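You operate a simulated robot arm through the tools that you are given. There is no shell and no other tool. Be economical: measure what you need, move in short steps, check, and stop when the job is done.

Carry out the task below with a simulated robot arm. There is one attempt and no reset: what you move stays moved.

TASK
Pressure-test the black coupler to 4 bar and put it back.
Fine: clamp it in the test block, shut the red bleed knob and pump. Open the knob again and unclamp only at 0.0 bar.

It is judged by the outcome, as a careful person would: the job done as asked, and still so three seconds after it is handed in. It fails if anything else is knocked over, pushed out of place, dropped, spilled or broken.

THE ROBOT
A 7-joint arm with a two-finger parallel gripper, fixed in place. Base frame: the origin is at the foot of the arm, x ahead of it, y to its left, z up; the work surface is at about z = 5. Lengths are in mm, angles in rad, forces in N, time in s.
With the tool pointing down near the work surface it reaches from about 240 to 620 mm from the base axis. Its first joint turns from -1.152 to 1.152 rad. Payload 2.6 kg.
Tool frame: the origin (TCP) lies between the finger pads and is the grasp point; the fingertips stand 30 mm ahead of it; z points along the fingers, y is the line along which they close. The gripper opens to 94 mm. The fingers are 28 mm wide and 10 mm thick; the gripper's body (50 by 96 mm) begins 55 mm behind the TCP.
Orientation is that of the tool frame in the base frame, as a unit quaternion [w, x, y, z]. With the fingers straight down and closing along the base's y, the tool's x points along the base's -x, its y along +y and its z along -z.

THE INTERFACE
- The arm moves only by the tool apply_moves. Its arguments are lists of equal length, an entry for each row: "gripper": the finger opening in m, from 0 to 0.094; "dp": the shift along the tool's x, y, z in m, a list of three; "rot": the turn, a rotation vector about the tool's x, y, z in rad, a list of three. In form: {"gripper": [gripper, ...], "dp": [[dx, dy, dz], ...], "rot": [[ax, ay, az], ...]}. A call has 1 to 10 rows; each row is the pose to reach, as a shift and turn from the pose commanded when the call began, along the tool's axes at that moment. A row lasts 0.2 s, in which the tool goes at most 50 mm and 0.15 rad; a call with a longer step from one row to the next is refused whole, and so is a gripper value outside its range. A pose out of reach is approached as far as the arm can. The call stops where the force on the tool passes 70 N (or 10 N more than at its start, if that is more) or the arm is blocked; 0.2 s more then pass. The fingers move at their own pace (about 72 mm/s each) and stop on an object; they squeeze with about 32 N. The grip force told is the motor's: it shows also when the fingers shut on nothing. Time passes only in rows, and 0.2 s behind the last, so rows that repeat a pose let the fingers close. It gives the time, the measured TCP pose, the force on the tool (base axes), the opening and the grip force at its end, in the units of the frame above (readings bear some noise).
- Cameras (640 x 400 px; columns grow to the right, rows downward): "scene" is fixed at [11.8, 416.3, 568.8]; the picture's right is [-0.92, -0.39, 0.00], its down [-0.21, 0.48, -0.85] and it looks along [0.33, -0.78, -0.53] (base axes); focal length 309 px, centre (320, 200). "wrist" rides on the gripper at [-37, 0, -58] in the tool frame; the picture's right is [0.00, -1.00, 0.00], its down [0.97, 0.00, -0.24] and it looks along [0.24, 0.00, 0.97] (tool axes); focal length 218 px, centre (320, 200).
- snapshot(camera): a new picture of that camera. No time passes.
- pixel_to_xyz(camera, pixels): for up to 12 pixels [column, row] of the newest picture of that camera ("zoom" is the newest enlarged one), the place [x, y, z] in the base frame of the surface seen there, good to about 2 mm. No time passes.
- close_up(camera, box): a new picture of the part [left, top, right, bottom] of that camera's present view, enlarged. No time passes.
- finish_job(): hands the job in; it is judged then, once.

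Work in short steps. Measure before you move; look again where a grasp or a placing could have gone wrong, and mend it. You have 80 turns and 38 pictures in all, the two below and enlarged ones among them. Open the gripper and draw the arm clear of the work before you hand the job in, unless the task says otherwise; then end with one line.

The tools are called after "Call:" by a JSON object that holds its "api" and its "payload". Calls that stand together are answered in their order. apply_moves: Moves the arm, as the interface text tells. Its arguments: {"type":"object","properties":{"gripper":{"type":"array"},"dp":{"type":"array"},"rot":{"type":"array"}},"required":["gripper","dp","rot"]} The other tools are called the same way: snapshot (camera) takes a picture; pixel_to_xyz (camera, pixels) gives the place of the surface under pixels of a picture; close_up (camera, box) takes an enlarged picture of a part of a camera's view; finish_job () hands the job in.

At the start:

```text
time: 0.0
tool_pos: [354.6, -62.8, 398.8]
orientation: [0.001, 0.001, 1.0, 0.0]
contact_force: [-0.2, 0.3, 0.3]
opening: 94.2
grip_force: 0.0
```

scene: 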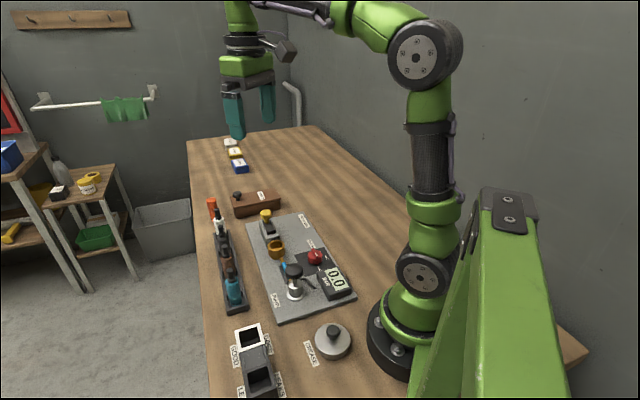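
wrist: 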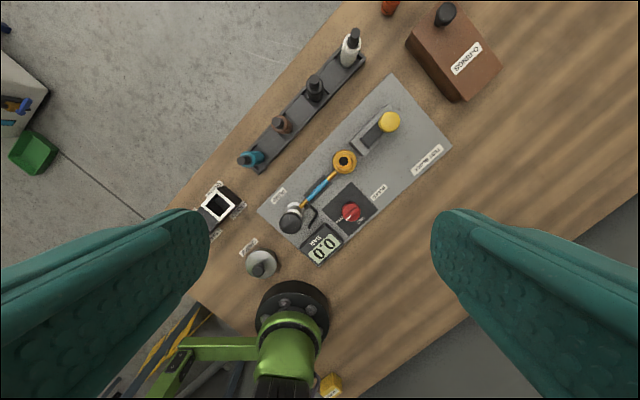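

The bench shows a rack of couplers, the test plate with clamp, knob, gauge and pump. I look closer to identify each.

Call:
{"api": "close_up", "payload": {"camera": "scene", "box": [190, 180, 370, 330]}}

Call:
{"api": "close_up", "payload": {"camera": "wrist", "box": [220, 20, 470, 280]}}

```text
2.67 times, centred on (280, 255) of scene
```

zoom: 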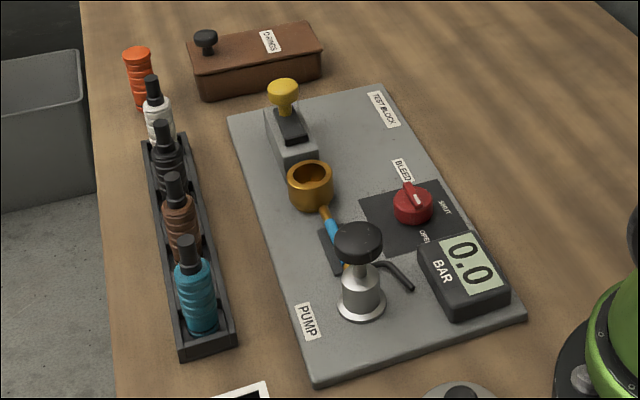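

```text
1.54 times, centred on (345, 150) of wrist
```

zoom: 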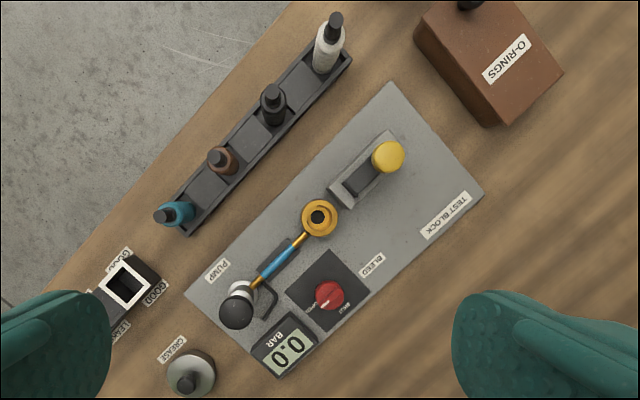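

Black coupler is at zoom (272,105). I measure the key points from this zoomed wrist picture.

Call:
{"api": "pixel_to_xyz", "payload": {"camera": "zoom", "pixels": [[273, 92], [272, 112], [318, 217], [388, 157], [328, 294], [237, 312], [348, 188], [333, 20], [217, 155], [172, 215], [302, 90], [245, 133]]}}

Call:
{"api": "pixel_to_xyz", "payload": {"camera": "zoom", "pixels": [[302, 217], [318, 202], [335, 217], [375, 172], [385, 137], [330, 187], [352, 207], [391, 83], [187, 293], [284, 378], [483, 192], [285, 355]]}}

```text
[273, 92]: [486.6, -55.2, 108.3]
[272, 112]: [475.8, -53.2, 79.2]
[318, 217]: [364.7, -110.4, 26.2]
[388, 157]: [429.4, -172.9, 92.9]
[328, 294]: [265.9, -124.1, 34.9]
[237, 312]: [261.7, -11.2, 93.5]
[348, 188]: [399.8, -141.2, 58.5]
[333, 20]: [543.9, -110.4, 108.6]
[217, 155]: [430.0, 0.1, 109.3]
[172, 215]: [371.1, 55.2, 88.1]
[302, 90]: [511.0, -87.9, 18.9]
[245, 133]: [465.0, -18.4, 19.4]
```

```text
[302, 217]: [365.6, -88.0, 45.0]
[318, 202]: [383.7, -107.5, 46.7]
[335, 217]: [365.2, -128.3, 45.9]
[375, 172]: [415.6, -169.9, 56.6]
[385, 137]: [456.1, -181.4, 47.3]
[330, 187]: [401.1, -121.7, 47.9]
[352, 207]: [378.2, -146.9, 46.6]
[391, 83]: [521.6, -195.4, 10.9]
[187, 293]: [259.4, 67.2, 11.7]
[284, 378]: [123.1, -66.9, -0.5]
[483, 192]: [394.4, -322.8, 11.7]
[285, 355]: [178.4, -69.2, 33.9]
```

Socket is around (365,-109), clamp knob near (429,-173), knob (266,-124), pump (262,-11); everything lies along about -45°. I turn the tool 0.78 and go nearer for a good look.

Call:
{"api": "apply_moves", "payload": {"gripper": [0.094, 0.094, 0.094, 0.094, 0.094, 0.094, 0.094], "dp": [[-0.007, -0.006, 0.022], [-0.014, -0.012, 0.044], [-0.021, -0.018, 0.066], [-0.028, -0.024, 0.088], [-0.035, -0.03, 0.11], [-0.045, -0.037, 0.149], [-0.045, -0.037, 0.149]], "rot": [[0, 0, 0.13], [0, 0, 0.26], [0, 0, 0.39], [0, 0, 0.52], [0, 0, 0.65], [0, 0, 0.78], [0, 0, 0.78]]}}

Call:
{"api": "snapshot", "payload": {"camera": "wrist"}}

```text
time: 1.6
tool_pos: [401.3, -100.7, 248.9]
orientation: [0.002, 0.381, 0.924, 0.0]
contact_force: [-0.3, 0.3, 0.9]
opening: 93.8
grip_force: 0.2
```

```text
33 pictures are left
```

wrist: 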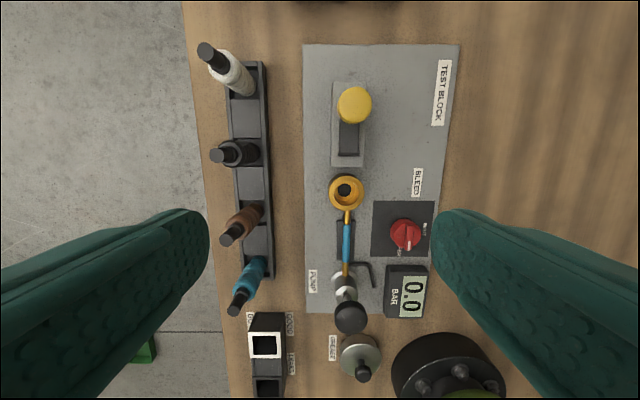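

Call:
{"api": "close_up", "payload": {"camera": "wrist", "box": [290, 70, 450, 170]}}

Call:
{"api": "close_up", "payload": {"camera": "wrist", "box": [300, 165, 460, 345]}}

Call:
{"api": "pixel_to_xyz", "payload": {"camera": "wrist", "pixels": [[355, 105], [350, 135], [349, 165], [334, 120], [365, 120], [346, 178], [346, 207], [333, 192], [360, 192], [344, 188], [405, 233], [349, 316]]}}

Call:
{"api": "pixel_to_xyz", "payload": {"camera": "wrist", "pixels": [[207, 51], [219, 156], [229, 236], [238, 301], [238, 148], [248, 150], [266, 150], [233, 150], [253, 185], [248, 118], [408, 224], [406, 245]]}}

```text
4.00 times, centred on (370, 120) of wrist
```

zoom: 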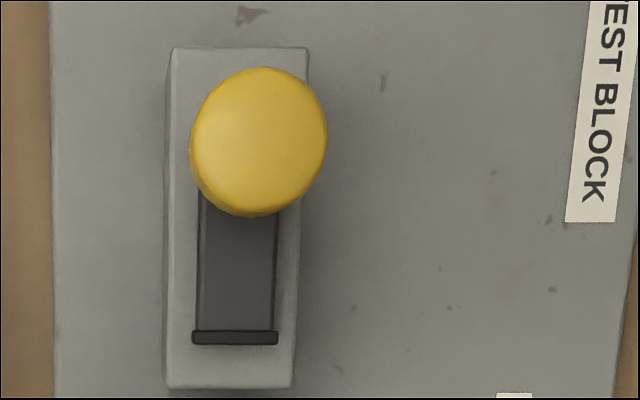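

```text
2.22 times, centred on (380, 255) of wrist
```

zoom: 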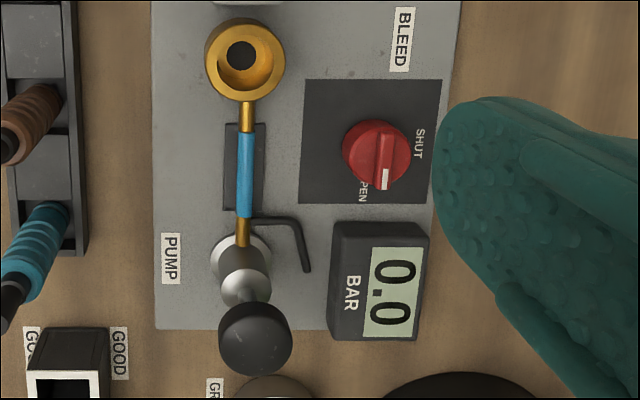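

```text
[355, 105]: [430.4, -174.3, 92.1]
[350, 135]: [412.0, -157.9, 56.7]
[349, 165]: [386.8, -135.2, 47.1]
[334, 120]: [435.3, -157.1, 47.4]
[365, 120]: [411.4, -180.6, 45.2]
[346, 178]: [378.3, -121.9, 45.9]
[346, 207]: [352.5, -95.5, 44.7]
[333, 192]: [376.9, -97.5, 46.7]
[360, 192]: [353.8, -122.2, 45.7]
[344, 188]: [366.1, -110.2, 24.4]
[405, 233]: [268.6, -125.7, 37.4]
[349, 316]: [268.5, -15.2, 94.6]
```

```text
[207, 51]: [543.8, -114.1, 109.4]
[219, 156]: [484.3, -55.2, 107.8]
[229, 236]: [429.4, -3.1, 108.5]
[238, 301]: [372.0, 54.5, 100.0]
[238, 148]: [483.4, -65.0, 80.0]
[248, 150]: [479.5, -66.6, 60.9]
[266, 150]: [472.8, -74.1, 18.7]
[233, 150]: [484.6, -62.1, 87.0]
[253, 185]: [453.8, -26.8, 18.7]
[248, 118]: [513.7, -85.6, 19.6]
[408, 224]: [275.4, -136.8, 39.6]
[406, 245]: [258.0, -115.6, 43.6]
```

The clamp slide has a yellow knob and slides toward the socket; the bleed knob points at OPEN. I take a close-up of the black coupler.

Call:
{"api": "close_up", "payload": {"camera": "wrist", "box": [190, 110, 290, 200]}}

Call:
{"api": "close_up", "payload": {"camera": "scene", "box": [200, 200, 270, 260]}}

Call:
{"api": "pixel_to_xyz", "payload": {"camera": "zoom", "pixels": [[190, 68], [215, 155], [180, 170], [250, 160], [222, 190], [222, 240], [230, 290], [200, 250], [265, 230]]}}

```text
4.44 times, centred on (240, 155) of wrist
```

zoom: 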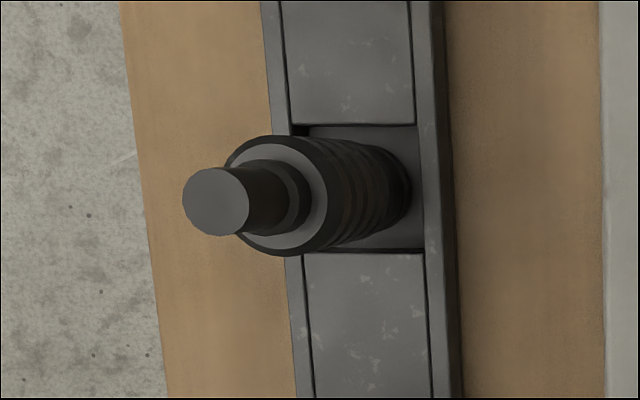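

```text
6.67 times, centred on (235, 230) of scene
```

zoom: 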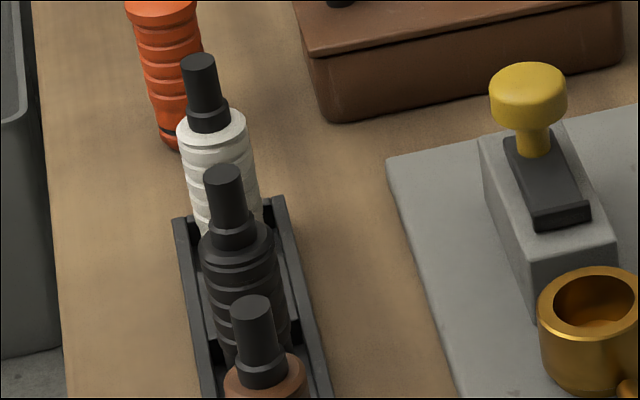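

```text
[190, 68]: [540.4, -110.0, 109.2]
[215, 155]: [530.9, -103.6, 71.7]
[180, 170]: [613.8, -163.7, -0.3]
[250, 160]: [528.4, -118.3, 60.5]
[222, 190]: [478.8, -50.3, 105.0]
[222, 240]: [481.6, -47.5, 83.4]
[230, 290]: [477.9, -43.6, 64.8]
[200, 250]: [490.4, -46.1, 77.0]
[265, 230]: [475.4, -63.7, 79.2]
```

Black coupler axis is at about (484,-55.5), body Ø≈30 up to z 80. I move above it at z 170.

Call:
{"api": "apply_moves", "payload": {"gripper": [0.07, 0.07, 0.07, 0.07], "dp": [[-0.01, 0.04, 0.02], [-0.022, 0.075, 0.05], [-0.0268, 0.0903, 0.079], [-0.0268, 0.0903, 0.079]], "rot": [[0, 0, 0], [0, 0, 0], [0, 0, 0], [0, 0, 0]]}}

Call:
{"api": "snapshot", "payload": {"camera": "wrist"}}

```text
time: 2.6
tool_pos: [484.2, -55.8, 170.3]
orientation: [0.001, 0.381, 0.924, 0.0]
contact_force: [-0.1, 0.6, 0.1]
opening: 69.9
grip_force: 0.0
```

```text
28 pictures are left
```

wrist: 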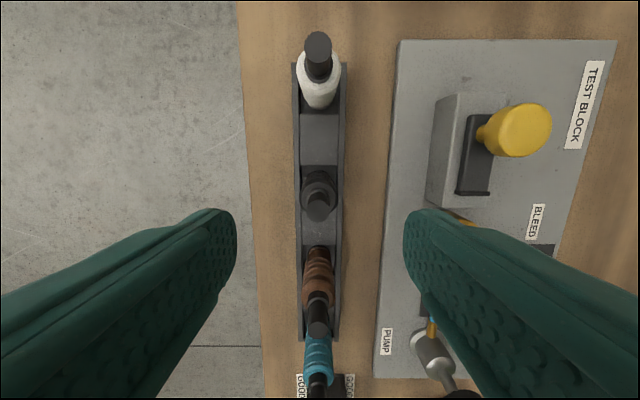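

Coupler is centred between the fingers (col 319). I descend to TCP z 70 and close.

Call:
{"api": "apply_moves", "payload": {"gripper": [0.07, 0.07, 0.07, 0.07, 0.02, 0.02, 0.02, 0.02], "dp": [[0, 0, 0.035], [0, 0, 0.07], [0, 0, 0.1], [0, 0, 0.1], [0, 0, 0.1], [0, 0, 0.1], [0, 0, 0.1], [0, 0, 0.1]], "rot": [[0, 0, 0], [0, 0, 0], [0, 0, 0], [0, 0, 0], [0, 0, 0], [0, 0, 0], [0, 0, 0], [0, 0, 0]]}}

```text
time: 4.4
tool_pos: [484.0, -55.7, 70.5]
orientation: [0.0, 0.38, 0.925, 0.001]
contact_force: [-0.4, 0.7, -0.2]
opening: 26.9
grip_force: 32.3
```

Gripped at 26.9 mm opening. Lift straight up 100 mm and check.

Call:
{"api": "apply_moves", "payload": {"gripper": [0.02, 0.02, 0.02, 0.02, 0.02], "dp": [[0, 0, -0.015], [0, 0, -0.04], [0, 0, -0.07], [0, 0, -0.1], [0, 0, -0.1]], "rot": [[0, 0, 0], [0, 0, 0], [0, 0, 0], [0, 0, 0], [0, 0, 0]]}}

Call:
{"api": "close_up", "payload": {"camera": "scene", "box": [190, 120, 350, 260]}}

```text
time: 5.6
tool_pos: [484.4, -55.2, 172.3]
orientation: [0.0, 0.381, 0.924, 0.001]
contact_force: [0.6, 0.2, -0.7]
opening: 26.9
grip_force: 32.4
```

```text
2.86 times, centred on (270, 190) of scene
```

zoom: 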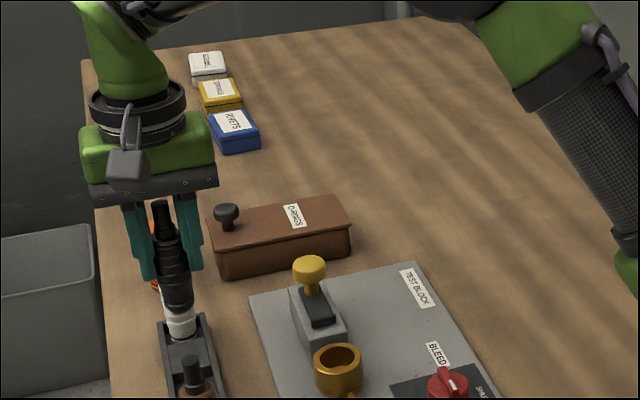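

Held. Carry it over the socket at the same height, then check alignment.

Call:
{"api": "apply_moves", "payload": {"gripper": [0.02, 0.02, 0.02, 0.02, 0.02, 0.02], "dp": [[0.01, -0.025, 0], [0.02, -0.055, 0], [0.032, -0.085, 0], [0.042, -0.11, 0], [0.0463, -0.1217, 0], [0.0463, -0.1217, 0]], "rot": [[0, 0, 0], [0, 0, 0], [0, 0, 0], [0, 0, 0], [0, 0, 0], [0, 0, 0]]}}

Call:
{"api": "snapshot", "payload": {"camera": "wrist"}}

Call:
{"api": "close_up", "payload": {"camera": "scene", "box": [210, 180, 370, 300]}}

```text
time: 7.0
tool_pos: [366.1, -109.1, 171.9]
orientation: [0.0, 0.381, 0.925, 0.001]
contact_force: [0.5, -1.0, -0.9]
opening: 26.9
grip_force: 31.3
```

```text
26 pictures are left
```

wrist: 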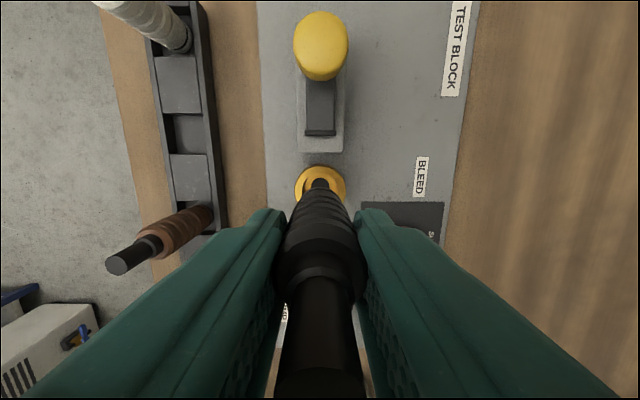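

```text
3.33 times, centred on (290, 240) of scene
```

zoom: 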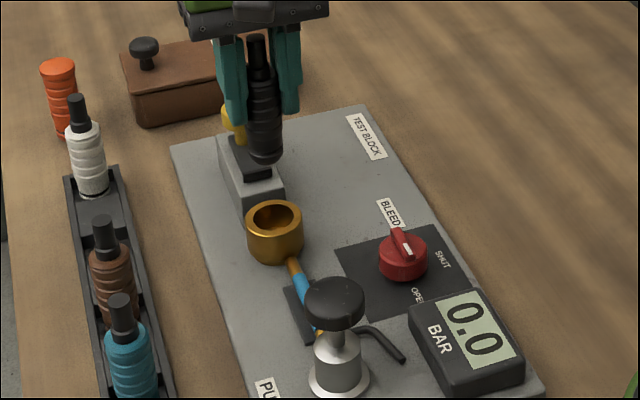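

The coupler has a spigot at the bottom. Measure its tip and the rim positions.

Call:
{"api": "pixel_to_xyz", "payload": {"camera": "wrist", "pixels": [[319, 181], [313, 182], [325, 182], [319, 187], [319, 205], [319, 167], [296, 188], [345, 188], [319, 270], [319, 375]]}}

Call:
{"api": "pixel_to_xyz", "payload": {"camera": "zoom", "pixels": [[265, 160], [265, 150], [248, 152], [284, 152], [259, 40], [259, 80]]}}

Call:
{"api": "close_up", "payload": {"camera": "wrist", "box": [270, 140, 370, 220]}}

```text
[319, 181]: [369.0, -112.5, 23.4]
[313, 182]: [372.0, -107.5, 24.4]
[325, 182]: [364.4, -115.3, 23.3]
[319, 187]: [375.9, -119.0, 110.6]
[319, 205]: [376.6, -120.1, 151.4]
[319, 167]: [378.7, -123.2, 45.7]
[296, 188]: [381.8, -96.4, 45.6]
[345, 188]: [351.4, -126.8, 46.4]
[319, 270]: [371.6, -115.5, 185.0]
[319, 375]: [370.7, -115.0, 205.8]
```

```text
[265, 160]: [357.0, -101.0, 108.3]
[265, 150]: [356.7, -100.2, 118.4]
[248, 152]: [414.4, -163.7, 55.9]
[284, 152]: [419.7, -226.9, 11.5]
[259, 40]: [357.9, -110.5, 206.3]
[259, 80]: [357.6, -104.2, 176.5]
```

```text
5.00 times, centred on (320, 180) of wrist
```

zoom: 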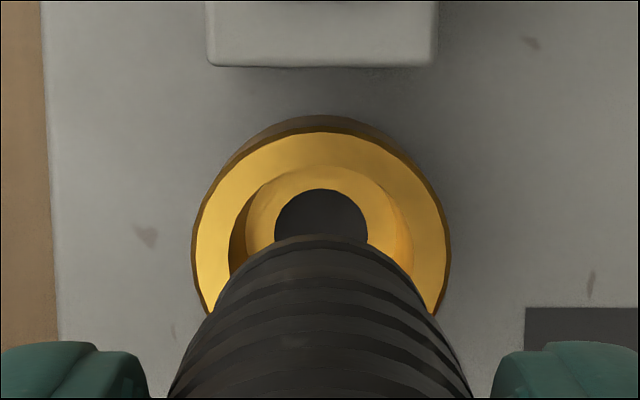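

Coupler bottom is ~64 mm below TCP, and its centre agrees with the socket within about 1 mm. I lower to just above the rim (z≈50) and look.

Call:
{"api": "apply_moves", "payload": {"gripper": [0.02, 0.02, 0.02, 0.02], "dp": [[0, 0, 0.025], [0.0003, -0.0004, 0.045], [0.0005, -0.0007, 0.055], [0.0005, -0.0007, 0.055]], "rot": [[0, 0, 0], [0, 0, 0], [0, 0, 0], [0, 0, 0]]}}

Call:
{"api": "close_up", "payload": {"camera": "wrist", "box": [270, 160, 370, 240]}}

Call:
{"api": "close_up", "payload": {"camera": "scene", "box": [240, 200, 320, 280]}}

```text
time: 8.0
tool_pos: [363.2, -109.5, 115.9]
orientation: [0.0, 0.381, 0.925, 0.001]
contact_force: [-0.2, 0.2, -1.5]
opening: 26.8
grip_force: 32.1
```

```text
5.00 times, centred on (320, 200) of wrist
```

zoom: 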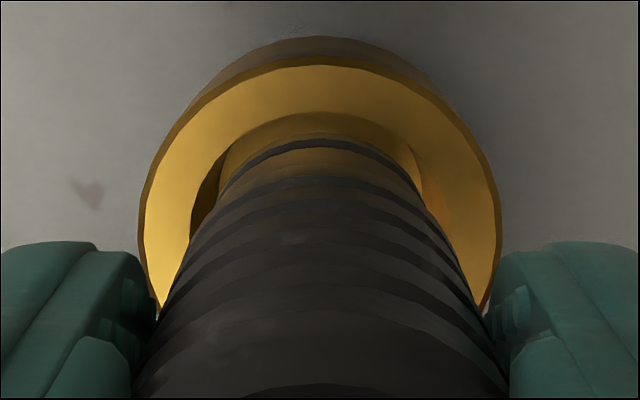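

```text
5.00 times, centred on (280, 240) of scene
```

zoom: 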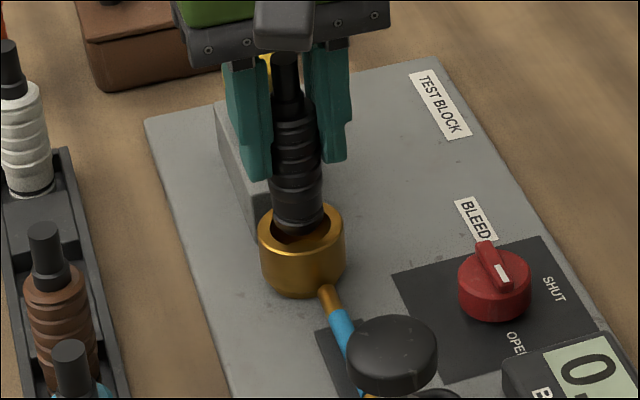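

Looks aligned in the wrist view. I lower slowly by 14 mm and watch the force.

Call:
{"api": "apply_moves", "payload": {"gripper": [0.02, 0.02, 0.02, 0.02, 0.02], "dp": [[0, 0, 0.004], [0, 0, 0.008], [0, 0, 0.011], [0, 0, 0.014], [0, 0, 0.014]], "rot": [[0, 0, 0], [0, 0, 0], [0, 0, 0], [0, 0, 0], [0, 0, 0]]}}

Call:
{"api": "close_up", "payload": {"camera": "scene", "box": [255, 220, 305, 270]}}

```text
time: 9.2
tool_pos: [364.4, -108.8, 101.8]
orientation: [0.001, 0.381, 0.924, 0.0]
contact_force: [-0.2, 0.0, -1.0]
opening: 26.6
grip_force: 32.4
```

```text
8.00 times, centred on (280, 245) of scene
```

zoom: 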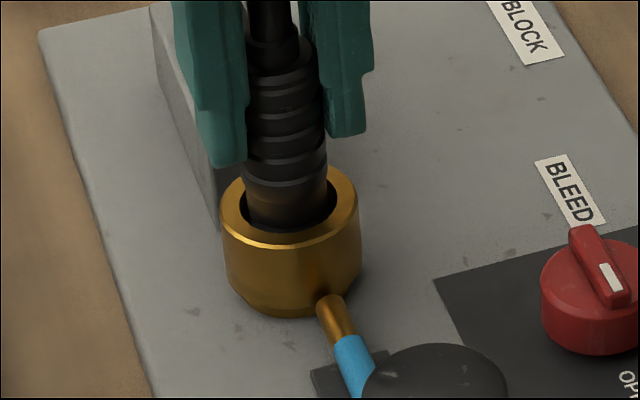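

The coupler is inside the socket with no contact. Continue down to the floor.

Call:
{"api": "apply_moves", "payload": {"gripper": [0.02, 0.02, 0.02, 0.02, 0.02], "dp": [[0, 0, 0.004], [0, 0, 0.008], [0, 0, 0.011], [0, 0, 0.013], [0, 0, 0.013]], "rot": [[0, 0, 0], [0, 0, 0], [0, 0, 0], [0, 0, 0], [0, 0, 0]]}}

```text
time: 10.4
tool_pos: [364.7, -111.1, 88.6]
orientation: [0.004, 0.38, 0.925, 0.0]
contact_force: [1.7, -4.7, 22.1]
opening: 26.7
grip_force: 31.5
```

22 N upward at TCP z 88.6, as expected for seating. Release and lift clear, then look.

Call:
{"api": "apply_moves", "payload": {"gripper": [0.06, 0.06, 0.06, 0.06, 0.06, 0.06, 0.06], "dp": [[0, 0, 0], [0, 0, 0], [0, 0, -0.02], [0, 0, -0.05], [0, 0, -0.085], [0, 0, -0.11], [0, 0, -0.11]], "rot": [[0, 0, 0], [0, 0, 0], [0, 0, 0], [0, 0, 0], [0, 0, 0], [0, 0, 0], [0, 0, 0]]}}

Call:
{"api": "close_up", "payload": {"camera": "scene", "box": [220, 180, 340, 280]}}

Call:
{"api": "snapshot", "payload": {"camera": "wrist"}}

```text
time: 12.0
tool_pos: [365.0, -108.1, 200.3]
orientation: [0.0, 0.381, 0.925, 0.0]
contact_force: [-0.4, -0.4, -0.2]
opening: 59.9
grip_force: 0.0
```

```text
4.00 times, centred on (280, 230) of scene
```

zoom: 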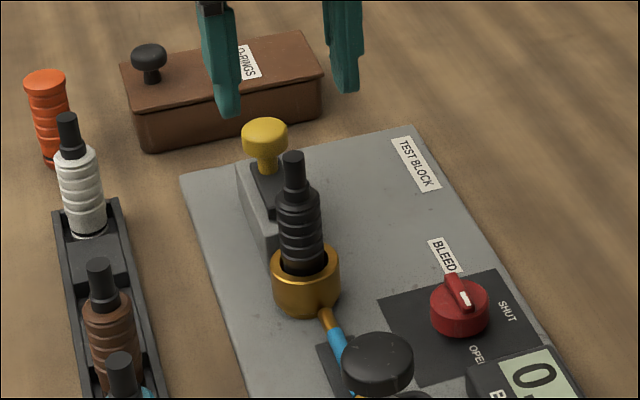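

```text
19 pictures are left
```

wrist: 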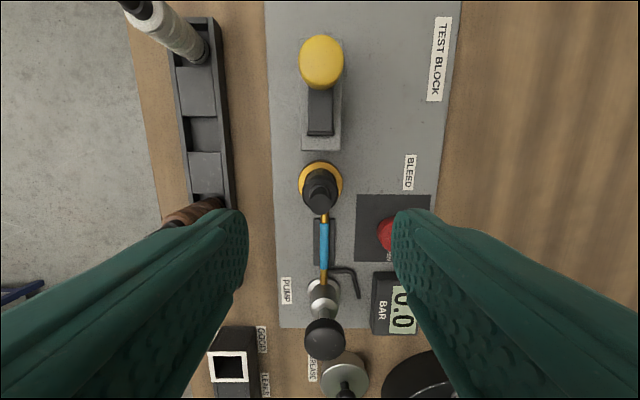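

Coupler is seated in the socket. Next, move above the yellow clamp knob (430,-174) and descend to grip its cap.

Call:
{"api": "apply_moves", "payload": {"gripper": [0.06, 0.06, 0.06, 0.06, 0.06, 0.06, 0.06], "dp": [[-0.03, 0, 0], [-0.065, 0, 0], [-0.0917, 0, 0], [-0.0917, 0, 0.04], [-0.0917, 0, 0.08], [-0.0917, 0, 0.11], [-0.0917, 0, 0.11]], "rot": [[0, 0, 0], [0, 0, 0], [0, 0, 0], [0, 0, 0], [0, 0, 0], [0, 0, 0], [0, 0, 0]]}}

Call:
{"api": "snapshot", "payload": {"camera": "wrist"}}

```text
time: 13.6
tool_pos: [428.1, -174.6, 89.0]
orientation: [0.0, 0.381, 0.924, 0.0]
contact_force: [-0.2, -1.1, 0.4]
opening: 60.0
grip_force: 0.1
```

```text
18 pictures are left
```

wrist: 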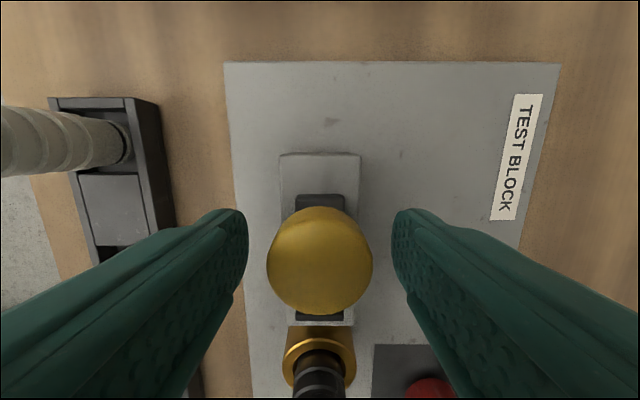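

Knob is between the fingers. Close, then slide it toward the socket gently.

Call:
{"api": "apply_moves", "payload": {"gripper": [0.01, 0.01, 0.01, 0.01, 0.01, 0.01, 0.01, 0.01], "dp": [[0, 0, 0], [0, 0, 0], [0, 0, 0], [0.004, 0, 0], [0.008, 0, 0], [0.012, 0, 0], [0.016, 0, 0], [0.016, 0, 0]], "rot": [[0, 0, 0], [0, 0, 0], [0, 0, 0], [0, 0, 0], [0, 0, 0], [0, 0, 0], [0, 0, 0], [0, 0, 0]]}}

Call:
{"api": "close_up", "payload": {"camera": "scene", "box": [220, 180, 340, 280]}}

```text
time: 15.4
tool_pos: [417.6, -163.5, 89.1]
orientation: [0.001, 0.381, 0.924, 0.0]
contact_force: [-1.6, -2.1, 4.4]
opening: 31.4
grip_force: 45.0
```

```text
4.00 times, centred on (280, 230) of scene
```

zoom: 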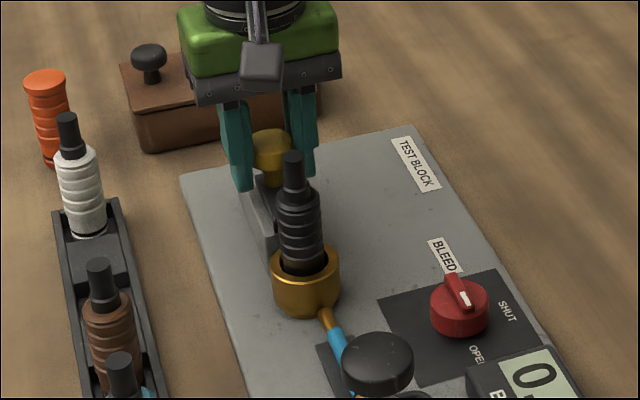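

It slides freely with little force (16 mm so far). Continue until it stops.

Call:
{"api": "apply_moves", "payload": {"gripper": [0.01, 0.01, 0.01, 0.01, 0.01], "dp": [[0.003, 0, 0], [0.006, 0, 0], [0.009, 0, 0], [0.012, 0, 0], [0.012, 0, 0]], "rot": [[0, 0, 0], [0, 0, 0], [0, 0, 0], [0, 0, 0], [0, 0, 0]]}}

```text
time: 16.6
tool_pos: [409.7, -154.6, 88.7]
orientation: [0.001, 0.381, 0.924, 0.0]
contact_force: [-3.4, -3.3, 4.6]
opening: 31.5
grip_force: 45.3
```

Call:
{"api": "apply_moves", "payload": {"gripper": [0.01, 0.01, 0.01, 0.01, 0.01, 0.01], "dp": [[0.002, 0, 0], [0.004, 0, 0], [0.006, 0, 0], [0.008, 0, 0], [0.01, 0, 0], [0.01, 0, 0]], "rot": [[0, 0, 0], [0, 0, 0], [0, 0, 0], [0, 0, 0], [0, 0, 0], [0, 0, 0]]}}

Call:
{"api": "snapshot", "payload": {"camera": "wrist"}}

```text
time: 18.0
tool_pos: [407.1, -152.3, 88.5]
orientation: [0.01, 0.378, 0.926, -0.003]
contact_force: [37.7, -36.7, -27.0]
opening: 32.1
grip_force: 45.2
```

```text
16 pictures are left
```

wrist: 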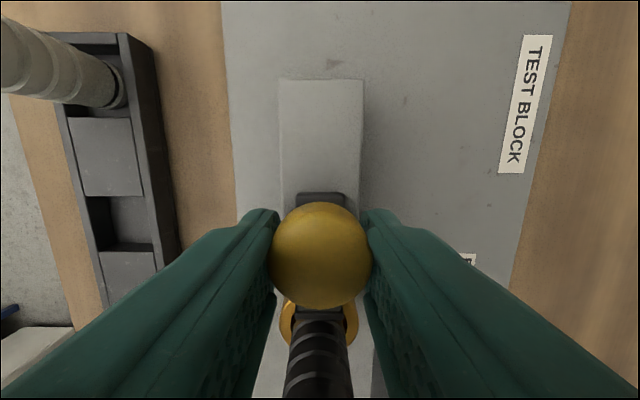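

The slide hit its stop after ~30 mm (53 N along it). I relax the push, open and lift clear, then look.

Call:
{"api": "apply_moves", "payload": {"gripper": [0.01, 0.01, 0.06, 0.06, 0.06, 0.06, 0.06, 0.06], "dp": [[-0.004, 0, 0], [-0.0065, 0, 0], [-0.0065, 0, 0], [-0.0065, 0, 0], [-0.0065, 0, -0.03], [-0.0065, 0, -0.07], [-0.0065, 0, -0.11], [-0.0065, 0, -0.11]], "rot": [[0, 0, 0], [0, 0, 0], [0, 0, 0], [0, 0, 0], [0, 0, 0], [0, 0, 0], [0, 0, 0], [0, 0, 0]]}}

Call:
{"api": "snapshot", "payload": {"camera": "wrist"}}

Call:
{"api": "close_up", "payload": {"camera": "scene", "box": [230, 190, 370, 310]}}

```text
time: 19.8
tool_pos: [406.1, -151.2, 198.6]
orientation: [0.0, 0.381, 0.925, 0.001]
contact_force: [0.8, 0.6, 0.1]
opening: 60.1
grip_force: 0.2
```

```text
15 pictures are left
```

wrist: 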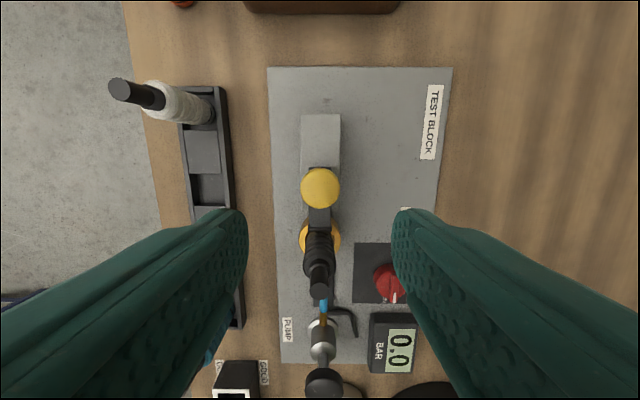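

```text
3.33 times, centred on (300, 250) of scene
```

zoom: 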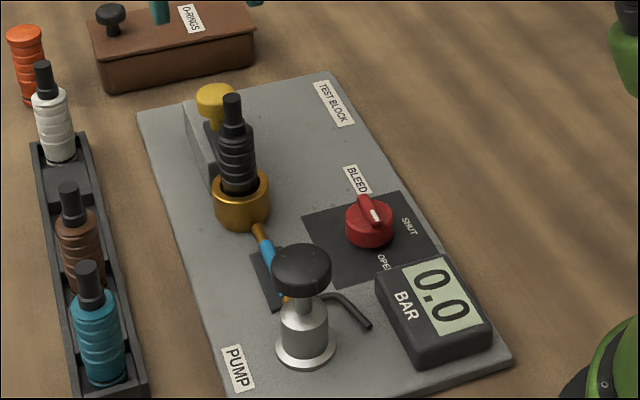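

Clamped, and the slide bears on the coupler. Now move over the red bleed knob (267,-125), staying at z≈200, to see it from above.

Call:
{"api": "apply_moves", "payload": {"gripper": [0.06, 0.06, 0.06, 0.06, 0.06], "dp": [[0.03, -0.02, 0], [0.06, -0.04, 0], [0.09, -0.06, 0], [0.117, -0.0795, 0], [0.117, -0.0795, 0]], "rot": [[0, 0, 0], [0, 0, 0], [0, 0, 0], [0, 0, 0], [0, 0, 0]]}}

Call:
{"api": "close_up", "payload": {"camera": "wrist", "box": [250, 130, 390, 270]}}

Call:
{"api": "pixel_to_xyz", "payload": {"camera": "zoom", "pixels": [[320, 200], [280, 200], [360, 200], [320, 160], [320, 240], [320, 300], [320, 330]]}}

```text
time: 21.0
tool_pos: [267.3, -126.1, 197.8]
orientation: [0.0, 0.381, 0.925, 0.001]
contact_force: [0.0, 0.0, 0.2]
opening: 60.0
grip_force: 0.0
```

```text
2.86 times, centred on (320, 200) of wrist
```

zoom: 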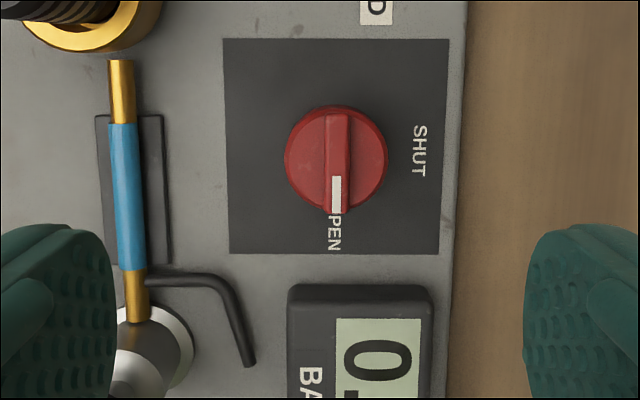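

```text
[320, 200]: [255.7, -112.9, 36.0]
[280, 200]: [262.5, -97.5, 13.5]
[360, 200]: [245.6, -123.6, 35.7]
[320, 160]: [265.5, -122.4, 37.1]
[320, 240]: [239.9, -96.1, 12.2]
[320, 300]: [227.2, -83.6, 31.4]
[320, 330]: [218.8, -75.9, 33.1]
```

Call:
{"api": "pixel_to_xyz", "payload": {"camera": "zoom", "pixels": [[337, 115], [337, 150], [337, 180], [337, 205], [337, 160], [290, 157], [383, 157], [310, 157], [365, 157], [300, 180]]}}

```text
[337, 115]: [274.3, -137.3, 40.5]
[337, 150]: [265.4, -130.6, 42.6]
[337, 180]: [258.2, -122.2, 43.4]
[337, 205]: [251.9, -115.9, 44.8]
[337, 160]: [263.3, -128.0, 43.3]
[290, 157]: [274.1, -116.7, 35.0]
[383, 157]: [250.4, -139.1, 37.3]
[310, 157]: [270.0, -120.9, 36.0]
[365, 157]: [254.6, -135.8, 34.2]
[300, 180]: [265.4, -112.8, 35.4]
```

Ridge lies along the tool axis, offset about 5 mm to −y and 2 mm to +x of the TCP. I shift and descend to z≈95, then recheck.

Call:
{"api": "apply_moves", "payload": {"gripper": [0.04, 0.04, 0.04, 0.04], "dp": [[0.002, -0.005, 0.03], [0.002, -0.005, 0.07], [0.002, -0.005, 0.1], [0.002, -0.005, 0.1]], "rot": [[0, 0, 0], [0, 0, 0], [0, 0, 0], [0, 0, 0]]}}

Call:
{"api": "snapshot", "payload": {"camera": "wrist"}}

```text
time: 22.0
tool_pos: [261.8, -128.0, 97.9]
orientation: [0.001, 0.381, 0.925, 0.0]
contact_force: [0.4, -0.8, 0.1]
opening: 39.8
grip_force: 0.0
```

```text
12 pictures are left
```

wrist: 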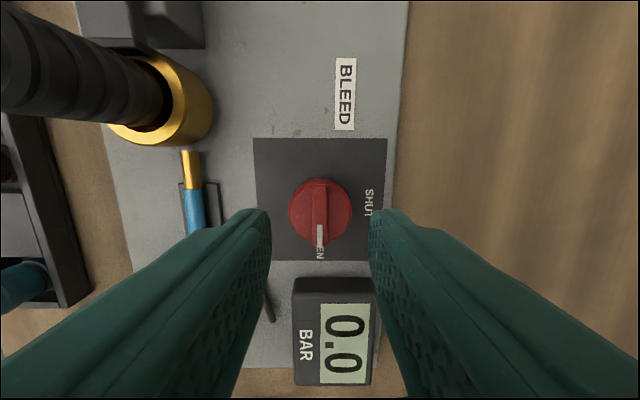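

Ridge is centred (col 320). Descend to tips z≈39, close on the ridge.

Call:
{"api": "apply_moves", "payload": {"gripper": [0.04, 0.04, 0.04, 0.0, 0.0, 0.0], "dp": [[-0.001, 0, 0.015], [-0.001, 0, 0.029], [-0.001, 0, 0.029], [-0.001, 0, 0.029], [-0.001, 0, 0.029], [-0.001, 0, 0.029]], "rot": [[0, 0, 0], [0, 0, 0], [0, 0, 0], [0, 0, 0], [0, 0, 0], [0, 0, 0]]}}

```text
time: 23.4
tool_pos: [264.1, -128.0, 68.8]
orientation: [0.0, 0.381, 0.924, 0.0]
contact_force: [-7.2, -9.9, -1.0]
opening: 9.0
grip_force: 43.2
```

Gripping the 9 mm ridge. Turn it counter-clockwise (tool −z) toward SHUT.

Call:
{"api": "apply_moves", "payload": {"gripper": [0, 0, 0, 0, 0, 0, 0, 0], "dp": [[0, 0, 0], [0, 0, 0], [0, 0, 0], [0, 0, 0], [0, 0, 0], [0, 0, 0], [0, 0, 0], [0, 0, 0]], "rot": [[0, 0, -0.13], [0, 0, -0.26], [0, 0, -0.39], [0, 0, -0.52], [0, 0, -0.65], [0, 0, -0.78], [0, 0, -0.91], [0, 0, -0.91]]}}

```text
time: 25.2
tool_pos: [265.1, -127.3, 69.2]
orientation: [0.001, -0.066, 0.998, 0.002]
contact_force: [15.9, 15.6, -30.8]
opening: 9.1
grip_force: 42.9
```

Turning well (0.91 rad done), some side force. Turn the remaining 0.66.

Call:
{"api": "apply_moves", "payload": {"gripper": [0, 0, 0, 0, 0, 0], "dp": [[0, 0, 0], [0, 0, 0], [0, 0, 0], [0, 0, 0], [0, 0, 0], [0, 0, 0]], "rot": [[0, 0, -0.13], [0, 0, -0.26], [0, 0, -0.39], [0, 0, -0.52], [0, 0, -0.66], [0, 0, -0.66]]}}

Call:
{"api": "close_up", "payload": {"camera": "scene", "box": [280, 210, 370, 310]}}

```text
time: 26.6
tool_pos: [263.2, -125.6, 69.9]
orientation: [0.001, -0.385, 0.923, 0.003]
contact_force: [1.0, 37.6, -3.4]
opening: 9.0
grip_force: 42.7
```

```text
4.00 times, centred on (325, 260) of scene
```

zoom: 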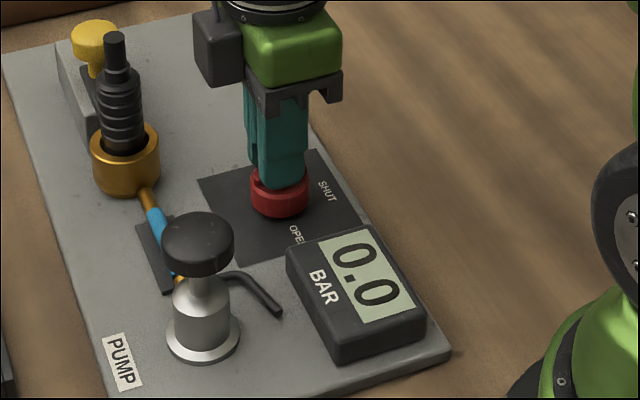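

Turned the full quarter. Open a little and lift to verify the pointer.

Call:
{"api": "apply_moves", "payload": {"gripper": [0.035, 0.035, 0.035, 0.035, 0.035, 0.035], "dp": [[0, 0, 0], [0, 0, 0], [0, 0, -0.03], [0, 0, -0.065], [0, 0, -0.1], [0, 0, -0.1]], "rot": [[0, 0, 0], [0, 0, 0], [0, 0, 0], [0, 0, 0], [0, 0, 0], [0, 0, 0]]}}

Call:
{"api": "snapshot", "payload": {"camera": "wrist"}}

```text
time: 28.0
tool_pos: [261.7, -128.3, 170.4]
orientation: [0.002, -0.384, 0.924, -0.001]
contact_force: [-0.2, 0.4, -0.5]
opening: 35.1
grip_force: 0.1
```

```text
10 pictures are left
```

wrist: 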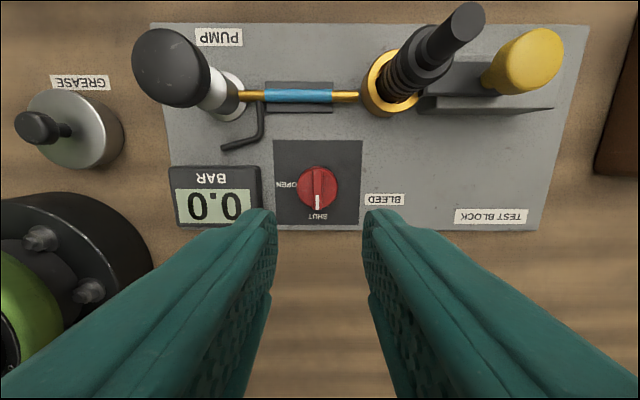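

Bleed points to SHUT. Measure the pump knob.

Call:
{"api": "pixel_to_xyz", "payload": {"camera": "wrist", "pixels": [[172, 67], [140, 67], [200, 67], [168, 35], [175, 100], [215, 95], [228, 100], [245, 130], [225, 148]]}}

```text
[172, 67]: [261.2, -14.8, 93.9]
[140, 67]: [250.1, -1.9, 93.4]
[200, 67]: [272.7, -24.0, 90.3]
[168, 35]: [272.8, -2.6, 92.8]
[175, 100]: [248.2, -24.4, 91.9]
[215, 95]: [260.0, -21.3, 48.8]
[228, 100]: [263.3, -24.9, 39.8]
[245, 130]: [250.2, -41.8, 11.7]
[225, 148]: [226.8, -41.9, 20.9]
```

Pump knob centre is (261,-13.5), top z 94. Close the fingers and go above it, tips at z≈105.

Call:
{"api": "apply_moves", "payload": {"gripper": [0, 0, 0, 0, 0, 0], "dp": [[-0.025, 0.025, 0], [-0.05, 0.05, 0], [-0.07, 0.07, 0], [-0.0801, 0.0811, 0.0], [-0.0801, 0.0811, 0.034], [-0.0801, 0.0811, 0.034]], "rot": [[0, 0, 0], [0, 0, 0], [0, 0, 0], [0, 0, 0], [0, 0, 0], [0, 0, 0]]}}

Call:
{"api": "close_up", "payload": {"camera": "scene", "box": [260, 220, 370, 310]}}

```text
time: 29.4
tool_pos: [263.1, -15.2, 136.4]
orientation: [0.0, -0.383, 0.924, 0.001]
contact_force: [0.8, -0.8, -0.4]
opening: 0.0
grip_force: 31.6
```

```text
4.44 times, centred on (315, 265) of scene
```

zoom: 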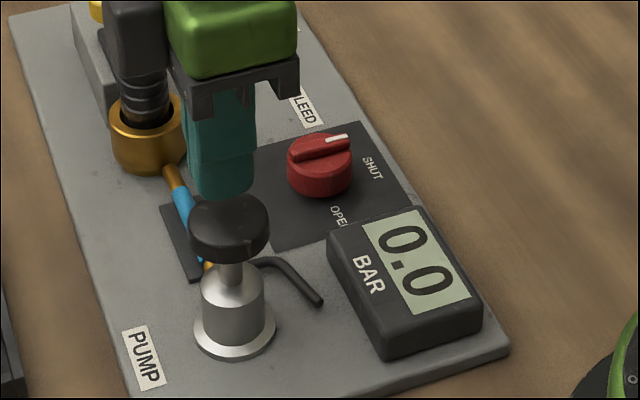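

Aligned over the pump. First trial stroke: down about 12 mm past contact, then back up.

Call:
{"api": "apply_moves", "payload": {"gripper": [0, 0, 0, 0, 0, 0], "dp": [[0, 0, 0.008], [0, 0, 0.013], [0, 0, 0.017], [0, 0, 0.021], [0, 0, 0.025], [0, 0, 0.025]], "rot": [[0, 0, 0], [0, 0, 0], [0, 0, 0], [0, 0, 0], [0, 0, 0], [0, 0, 0]]}}

Call:
{"api": "close_up", "payload": {"camera": "scene", "box": [260, 220, 370, 310]}}

```text
time: 30.8
tool_pos: [262.1, -15.0, 110.9]
orientation: [0.001, -0.385, 0.923, 0.0]
contact_force: [-0.5, -0.7, 4.0]
opening: 0.0
grip_force: 31.7
```

```text
4.44 times, centred on (315, 265) of scene
```

zoom: 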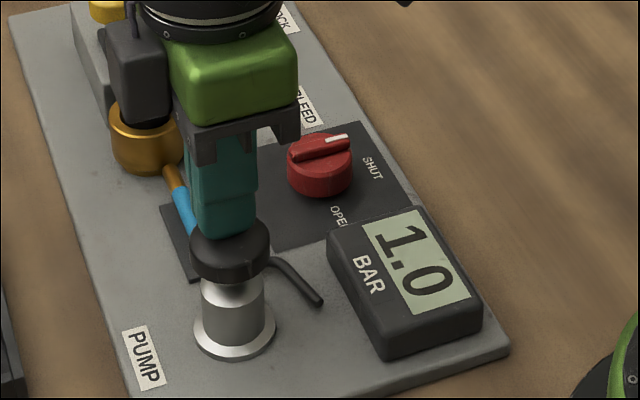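

One stroke to this depth gives 1.0 bar. Do two more identical strokes, then check.

Call:
{"api": "apply_moves", "payload": {"gripper": [0, 0, 0, 0, 0, 0, 0, 0, 0], "dp": [[0, 0, -0.012], [0, 0, -0.025], [0, 0, -0.025], [0, 0, -0.025], [0, 0, -0.012], [0, 0, -0.008], [0, 0, -0.004], [0, 0, 0], [0, 0, 0]], "rot": [[0, 0, 0], [0, 0, 0], [0, 0, 0], [0, 0, 0], [0, 0, 0], [0, 0, 0], [0, 0, 0], [0, 0, 0], [0, 0, 0]]}}

Call:
{"api": "apply_moves", "payload": {"gripper": [0, 0, 0, 0, 0, 0, 0, 0, 0], "dp": [[0, 0, -0.012], [0, 0, -0.025], [0, 0, -0.025], [0, 0, -0.025], [0, 0, -0.012], [0, 0, -0.008], [0, 0, -0.004], [0, 0, 0], [0, 0, 0]], "rot": [[0, 0, 0], [0, 0, 0], [0, 0, 0], [0, 0, 0], [0, 0, 0], [0, 0, 0], [0, 0, 0], [0, 0, 0], [0, 0, 0]]}}

Call:
{"api": "close_up", "payload": {"camera": "scene", "box": [260, 220, 370, 310]}}

```text
time: 32.8
tool_pos: [261.7, -14.6, 110.7]
orientation: [0.002, -0.384, 0.923, 0.0]
contact_force: [0.3, 1.8, 5.1]
opening: 0.0
grip_force: 32.3
```

```text
time: 34.8
tool_pos: [263.0, -14.4, 110.2]
orientation: [0.001, -0.384, 0.923, -0.001]
contact_force: [1.2, 1.9, 4.1]
opening: 0.0
grip_force: 32.3
```

```text
4.44 times, centred on (315, 265) of scene
```

zoom: 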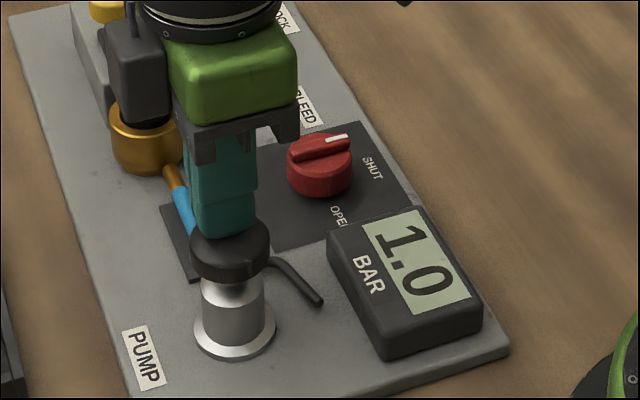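

Still 1.0. I raise the arm and check whether the plunger returns by itself.

Call:
{"api": "apply_moves", "payload": {"gripper": [0, 0, 0, 0], "dp": [[0, 0, -0.012], [0, 0, -0.025], [0, 0, -0.035], [0, 0, -0.035]], "rot": [[0, 0, 0], [0, 0, 0], [0, 0, 0], [0, 0, 0]]}}

Call:
{"api": "close_up", "payload": {"camera": "scene", "box": [260, 220, 370, 310]}}

```text
time: 35.8
tool_pos: [263.1, -14.5, 145.3]
orientation: [0.0, -0.385, 0.923, 0.001]
contact_force: [0.5, 1.1, 0.0]
opening: 0.1
grip_force: 31.7
```

```text
4.44 times, centred on (315, 265) of scene
```

zoom: 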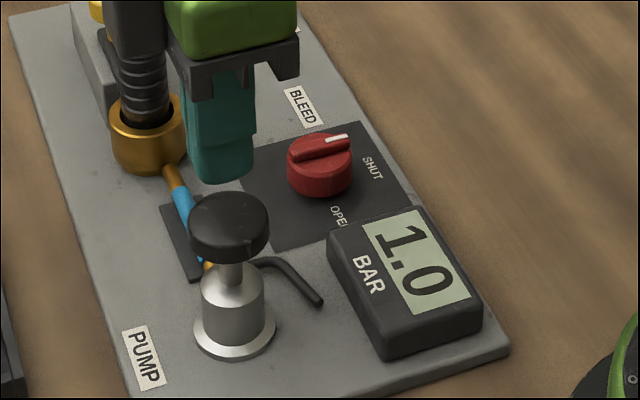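

The plunger does return; probably it needs a longer return time or slightly deeper stroke. Two slower strokes, 3 mm deeper, with longer waits at the top.

Call:
{"api": "apply_moves", "payload": {"gripper": [0, 0, 0, 0, 0, 0, 0, 0, 0, 0], "dp": [[0, 0, 0.015], [0, 0, 0.022], [0, 0, 0.027], [0, 0, 0.032], [0, 0, 0.036], [0, 0, 0.038], [0, 0, 0.038], [0, 0, 0.02], [0, 0, 0.0], [0, 0, 0.0]], "rot": [[0, 0, 0], [0, 0, 0], [0, 0, 0], [0, 0, 0], [0, 0, 0], [0, 0, 0], [0, 0, 0], [0, 0, 0], [0, 0, 0], [0, 0, 0]]}}

Call:
{"api": "apply_moves", "payload": {"gripper": [0, 0, 0, 0, 0], "dp": [[0, 0, 0], [0, 0, 0], [0, 0, 0], [0, 0, 0], [0, 0, 0]], "rot": [[0, 0, 0], [0, 0, 0], [0, 0, 0], [0, 0, 0], [0, 0, 0]]}}

Call:
{"api": "apply_moves", "payload": {"gripper": [0, 0, 0, 0, 0, 0, 0], "dp": [[0, 0, 0.015], [0, 0, 0.022], [0, 0, 0.027], [0, 0, 0.032], [0, 0, 0.036], [0, 0, 0.038], [0, 0, 0.038]], "rot": [[0, 0, 0], [0, 0, 0], [0, 0, 0], [0, 0, 0], [0, 0, 0], [0, 0, 0], [0, 0, 0]]}}

Call:
{"api": "close_up", "payload": {"camera": "scene", "box": [260, 220, 370, 310]}}

```text
time: 38.0
tool_pos: [262.6, -14.4, 145.5]
orientation: [-0.001, -0.384, 0.923, 0.0]
contact_force: [0.4, -0.3, 0.9]
opening: 0.0
grip_force: 32.0
```

```text
time: 39.2
tool_pos: [262.1, -14.1, 146.8]
orientation: [0.001, -0.384, 0.923, -0.001]
contact_force: [-0.6, -0.1, -1.0]
opening: 0.0
grip_force: 31.7
```

```text
time: 40.8
tool_pos: [262.8, -14.3, 107.4]
orientation: [0.001, -0.384, 0.923, -0.001]
contact_force: [-1.5, -1.4, 5.8]
opening: 0.0
grip_force: 31.7
```

```text
4.44 times, centred on (315, 265) of scene
```

zoom: 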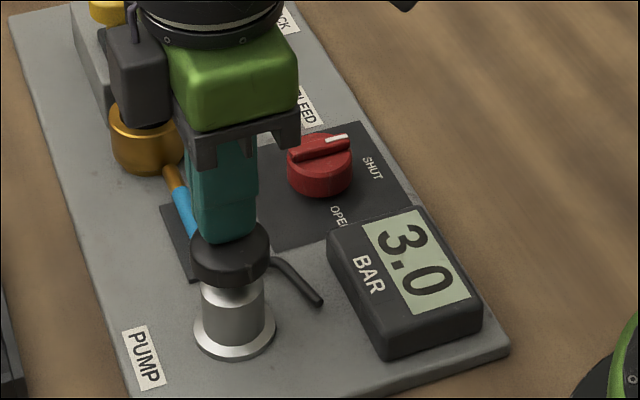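

3.0 bar. One more identical stroke, with the same wait at the top, then read.

Call:
{"api": "apply_moves", "payload": {"gripper": [0, 0, 0, 0, 0, 0, 0, 0], "dp": [[0, 0, -0.02], [0, 0, -0.038], [0, 0, -0.038], [0, 0, -0.038], [0, 0, -0.038], [0, 0, -0.038], [0, 0, -0.038], [0, 0, -0.038]], "rot": [[0, 0, 0], [0, 0, 0], [0, 0, 0], [0, 0, 0], [0, 0, 0], [0, 0, 0], [0, 0, 0], [0, 0, 0]]}}

Call:
{"api": "apply_moves", "payload": {"gripper": [0, 0, 0, 0, 0, 0, 0, 0, 0, 0], "dp": [[0, 0, 0.015], [0, 0, 0.022], [0, 0, 0.027], [0, 0, 0.032], [0, 0, 0.036], [0, 0, 0.038], [0, 0, 0.038], [0, 0, 0.02], [0, 0, 0.0], [0, 0, -0.02]], "rot": [[0, 0, 0], [0, 0, 0], [0, 0, 0], [0, 0, 0], [0, 0, 0], [0, 0, 0], [0, 0, 0], [0, 0, 0], [0, 0, 0], [0, 0, 0]]}}

Call:
{"api": "close_up", "payload": {"camera": "scene", "box": [240, 190, 370, 310]}}

```text
time: 42.6
tool_pos: [261.9, -15.9, 145.5]
orientation: [0.001, -0.384, 0.923, 0.001]
contact_force: [0.5, 0.1, 0.6]
opening: 0.1
grip_force: 31.7
```

```text
time: 44.8
tool_pos: [262.3, -13.5, 165.6]
orientation: [0.0, -0.384, 0.923, 0.0]
contact_force: [0.3, -0.1, 0.4]
opening: 0.0
grip_force: 32.0
```

```text
3.33 times, centred on (305, 250) of scene
```

zoom: 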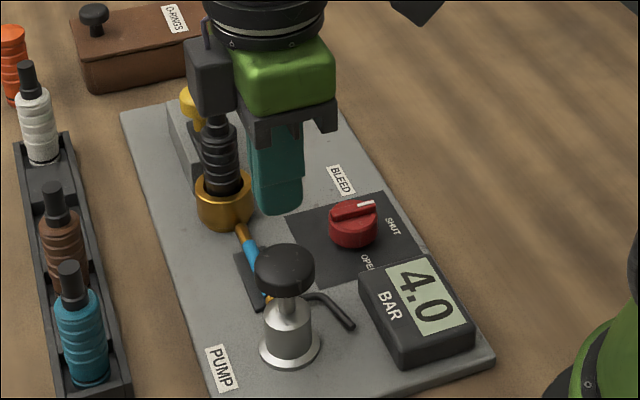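

4.0 bar reached. Now return to the bleed knob (with a small centring correction of y +2, x −1) and grip its ridge.

Call:
{"api": "apply_moves", "payload": {"gripper": [0.035, 0.035, 0.035, 0.035, 0.035, 0.035, 0.035, 0.035], "dp": [[0.025, -0.025, 0], [0.05, -0.05, 0], [0.07, -0.07, 0], [0.0791, -0.0791, 0], [0.0791, -0.0791, 0.03], [0.0791, -0.0791, 0.065], [0.0791, -0.0791, 0.096], [0.0791, -0.0791, 0.096]], "rot": [[0, 0, 0], [0, 0, 0], [0, 0, 0], [0, 0, 0], [0, 0, 0], [0, 0, 0], [0, 0, 0], [0, 0, 0]]}}

Call:
{"api": "apply_moves", "payload": {"gripper": [0, 0, 0], "dp": [[0, 0, 0], [0, 0, 0], [0, 0, 0]], "rot": [[0, 0, 0], [0, 0, 0], [0, 0, 0]]}}

```text
time: 46.6
tool_pos: [262.8, -126.2, 68.7]
orientation: [0.002, -0.384, 0.923, 0.0]
contact_force: [0.3, 0.0, -0.2]
opening: 35.1
grip_force: 0.0
```

```text
time: 47.4
tool_pos: [263.0, -125.4, 69.0]
orientation: [0.0, -0.384, 0.923, 0.001]
contact_force: [-5.3, 4.3, -0.7]
opening: 8.7
grip_force: 43.0
```

Ridge gripped. Turn clockwise back to OPEN (+1.57 in two calls), then wait briefly.

Call:
{"api": "apply_moves", "payload": {"gripper": [0, 0, 0, 0, 0, 0, 0], "dp": [[0, 0, 0], [0, 0, 0], [0, 0, 0], [0, 0, 0], [0, 0, 0], [0, 0, 0], [0, 0, 0]], "rot": [[0, 0, 0.13], [0, 0, 0.26], [0, 0, 0.39], [0, 0, 0.52], [0, 0, 0.65], [0, 0, 0.78], [0, 0, 0.91]]}}

Call:
{"api": "apply_moves", "payload": {"gripper": [0, 0, 0, 0, 0, 0, 0], "dp": [[0, 0, 0], [0, 0, 0], [0, 0, 0], [0, 0, 0], [0, 0, 0], [0, 0, 0], [0, 0, 0]], "rot": [[0, 0, 0.13], [0, 0, 0.26], [0, 0, 0.39], [0, 0, 0.52], [0, 0, 0.64], [0, 0, 0.66], [0, 0, 0.66]]}}

```text
time: 49.0
tool_pos: [263.2, -128.1, 70.0]
orientation: [0.002, 0.061, 0.998, -0.001]
contact_force: [14.4, -8.9, -30.6]
opening: 8.9
grip_force: 43.1
```

```text
time: 50.6
tool_pos: [263.7, -128.5, 70.6]
orientation: [0.002, 0.381, 0.925, -0.003]
contact_force: [-3.0, -31.0, -17.3]
opening: 8.6
grip_force: 43.0
```

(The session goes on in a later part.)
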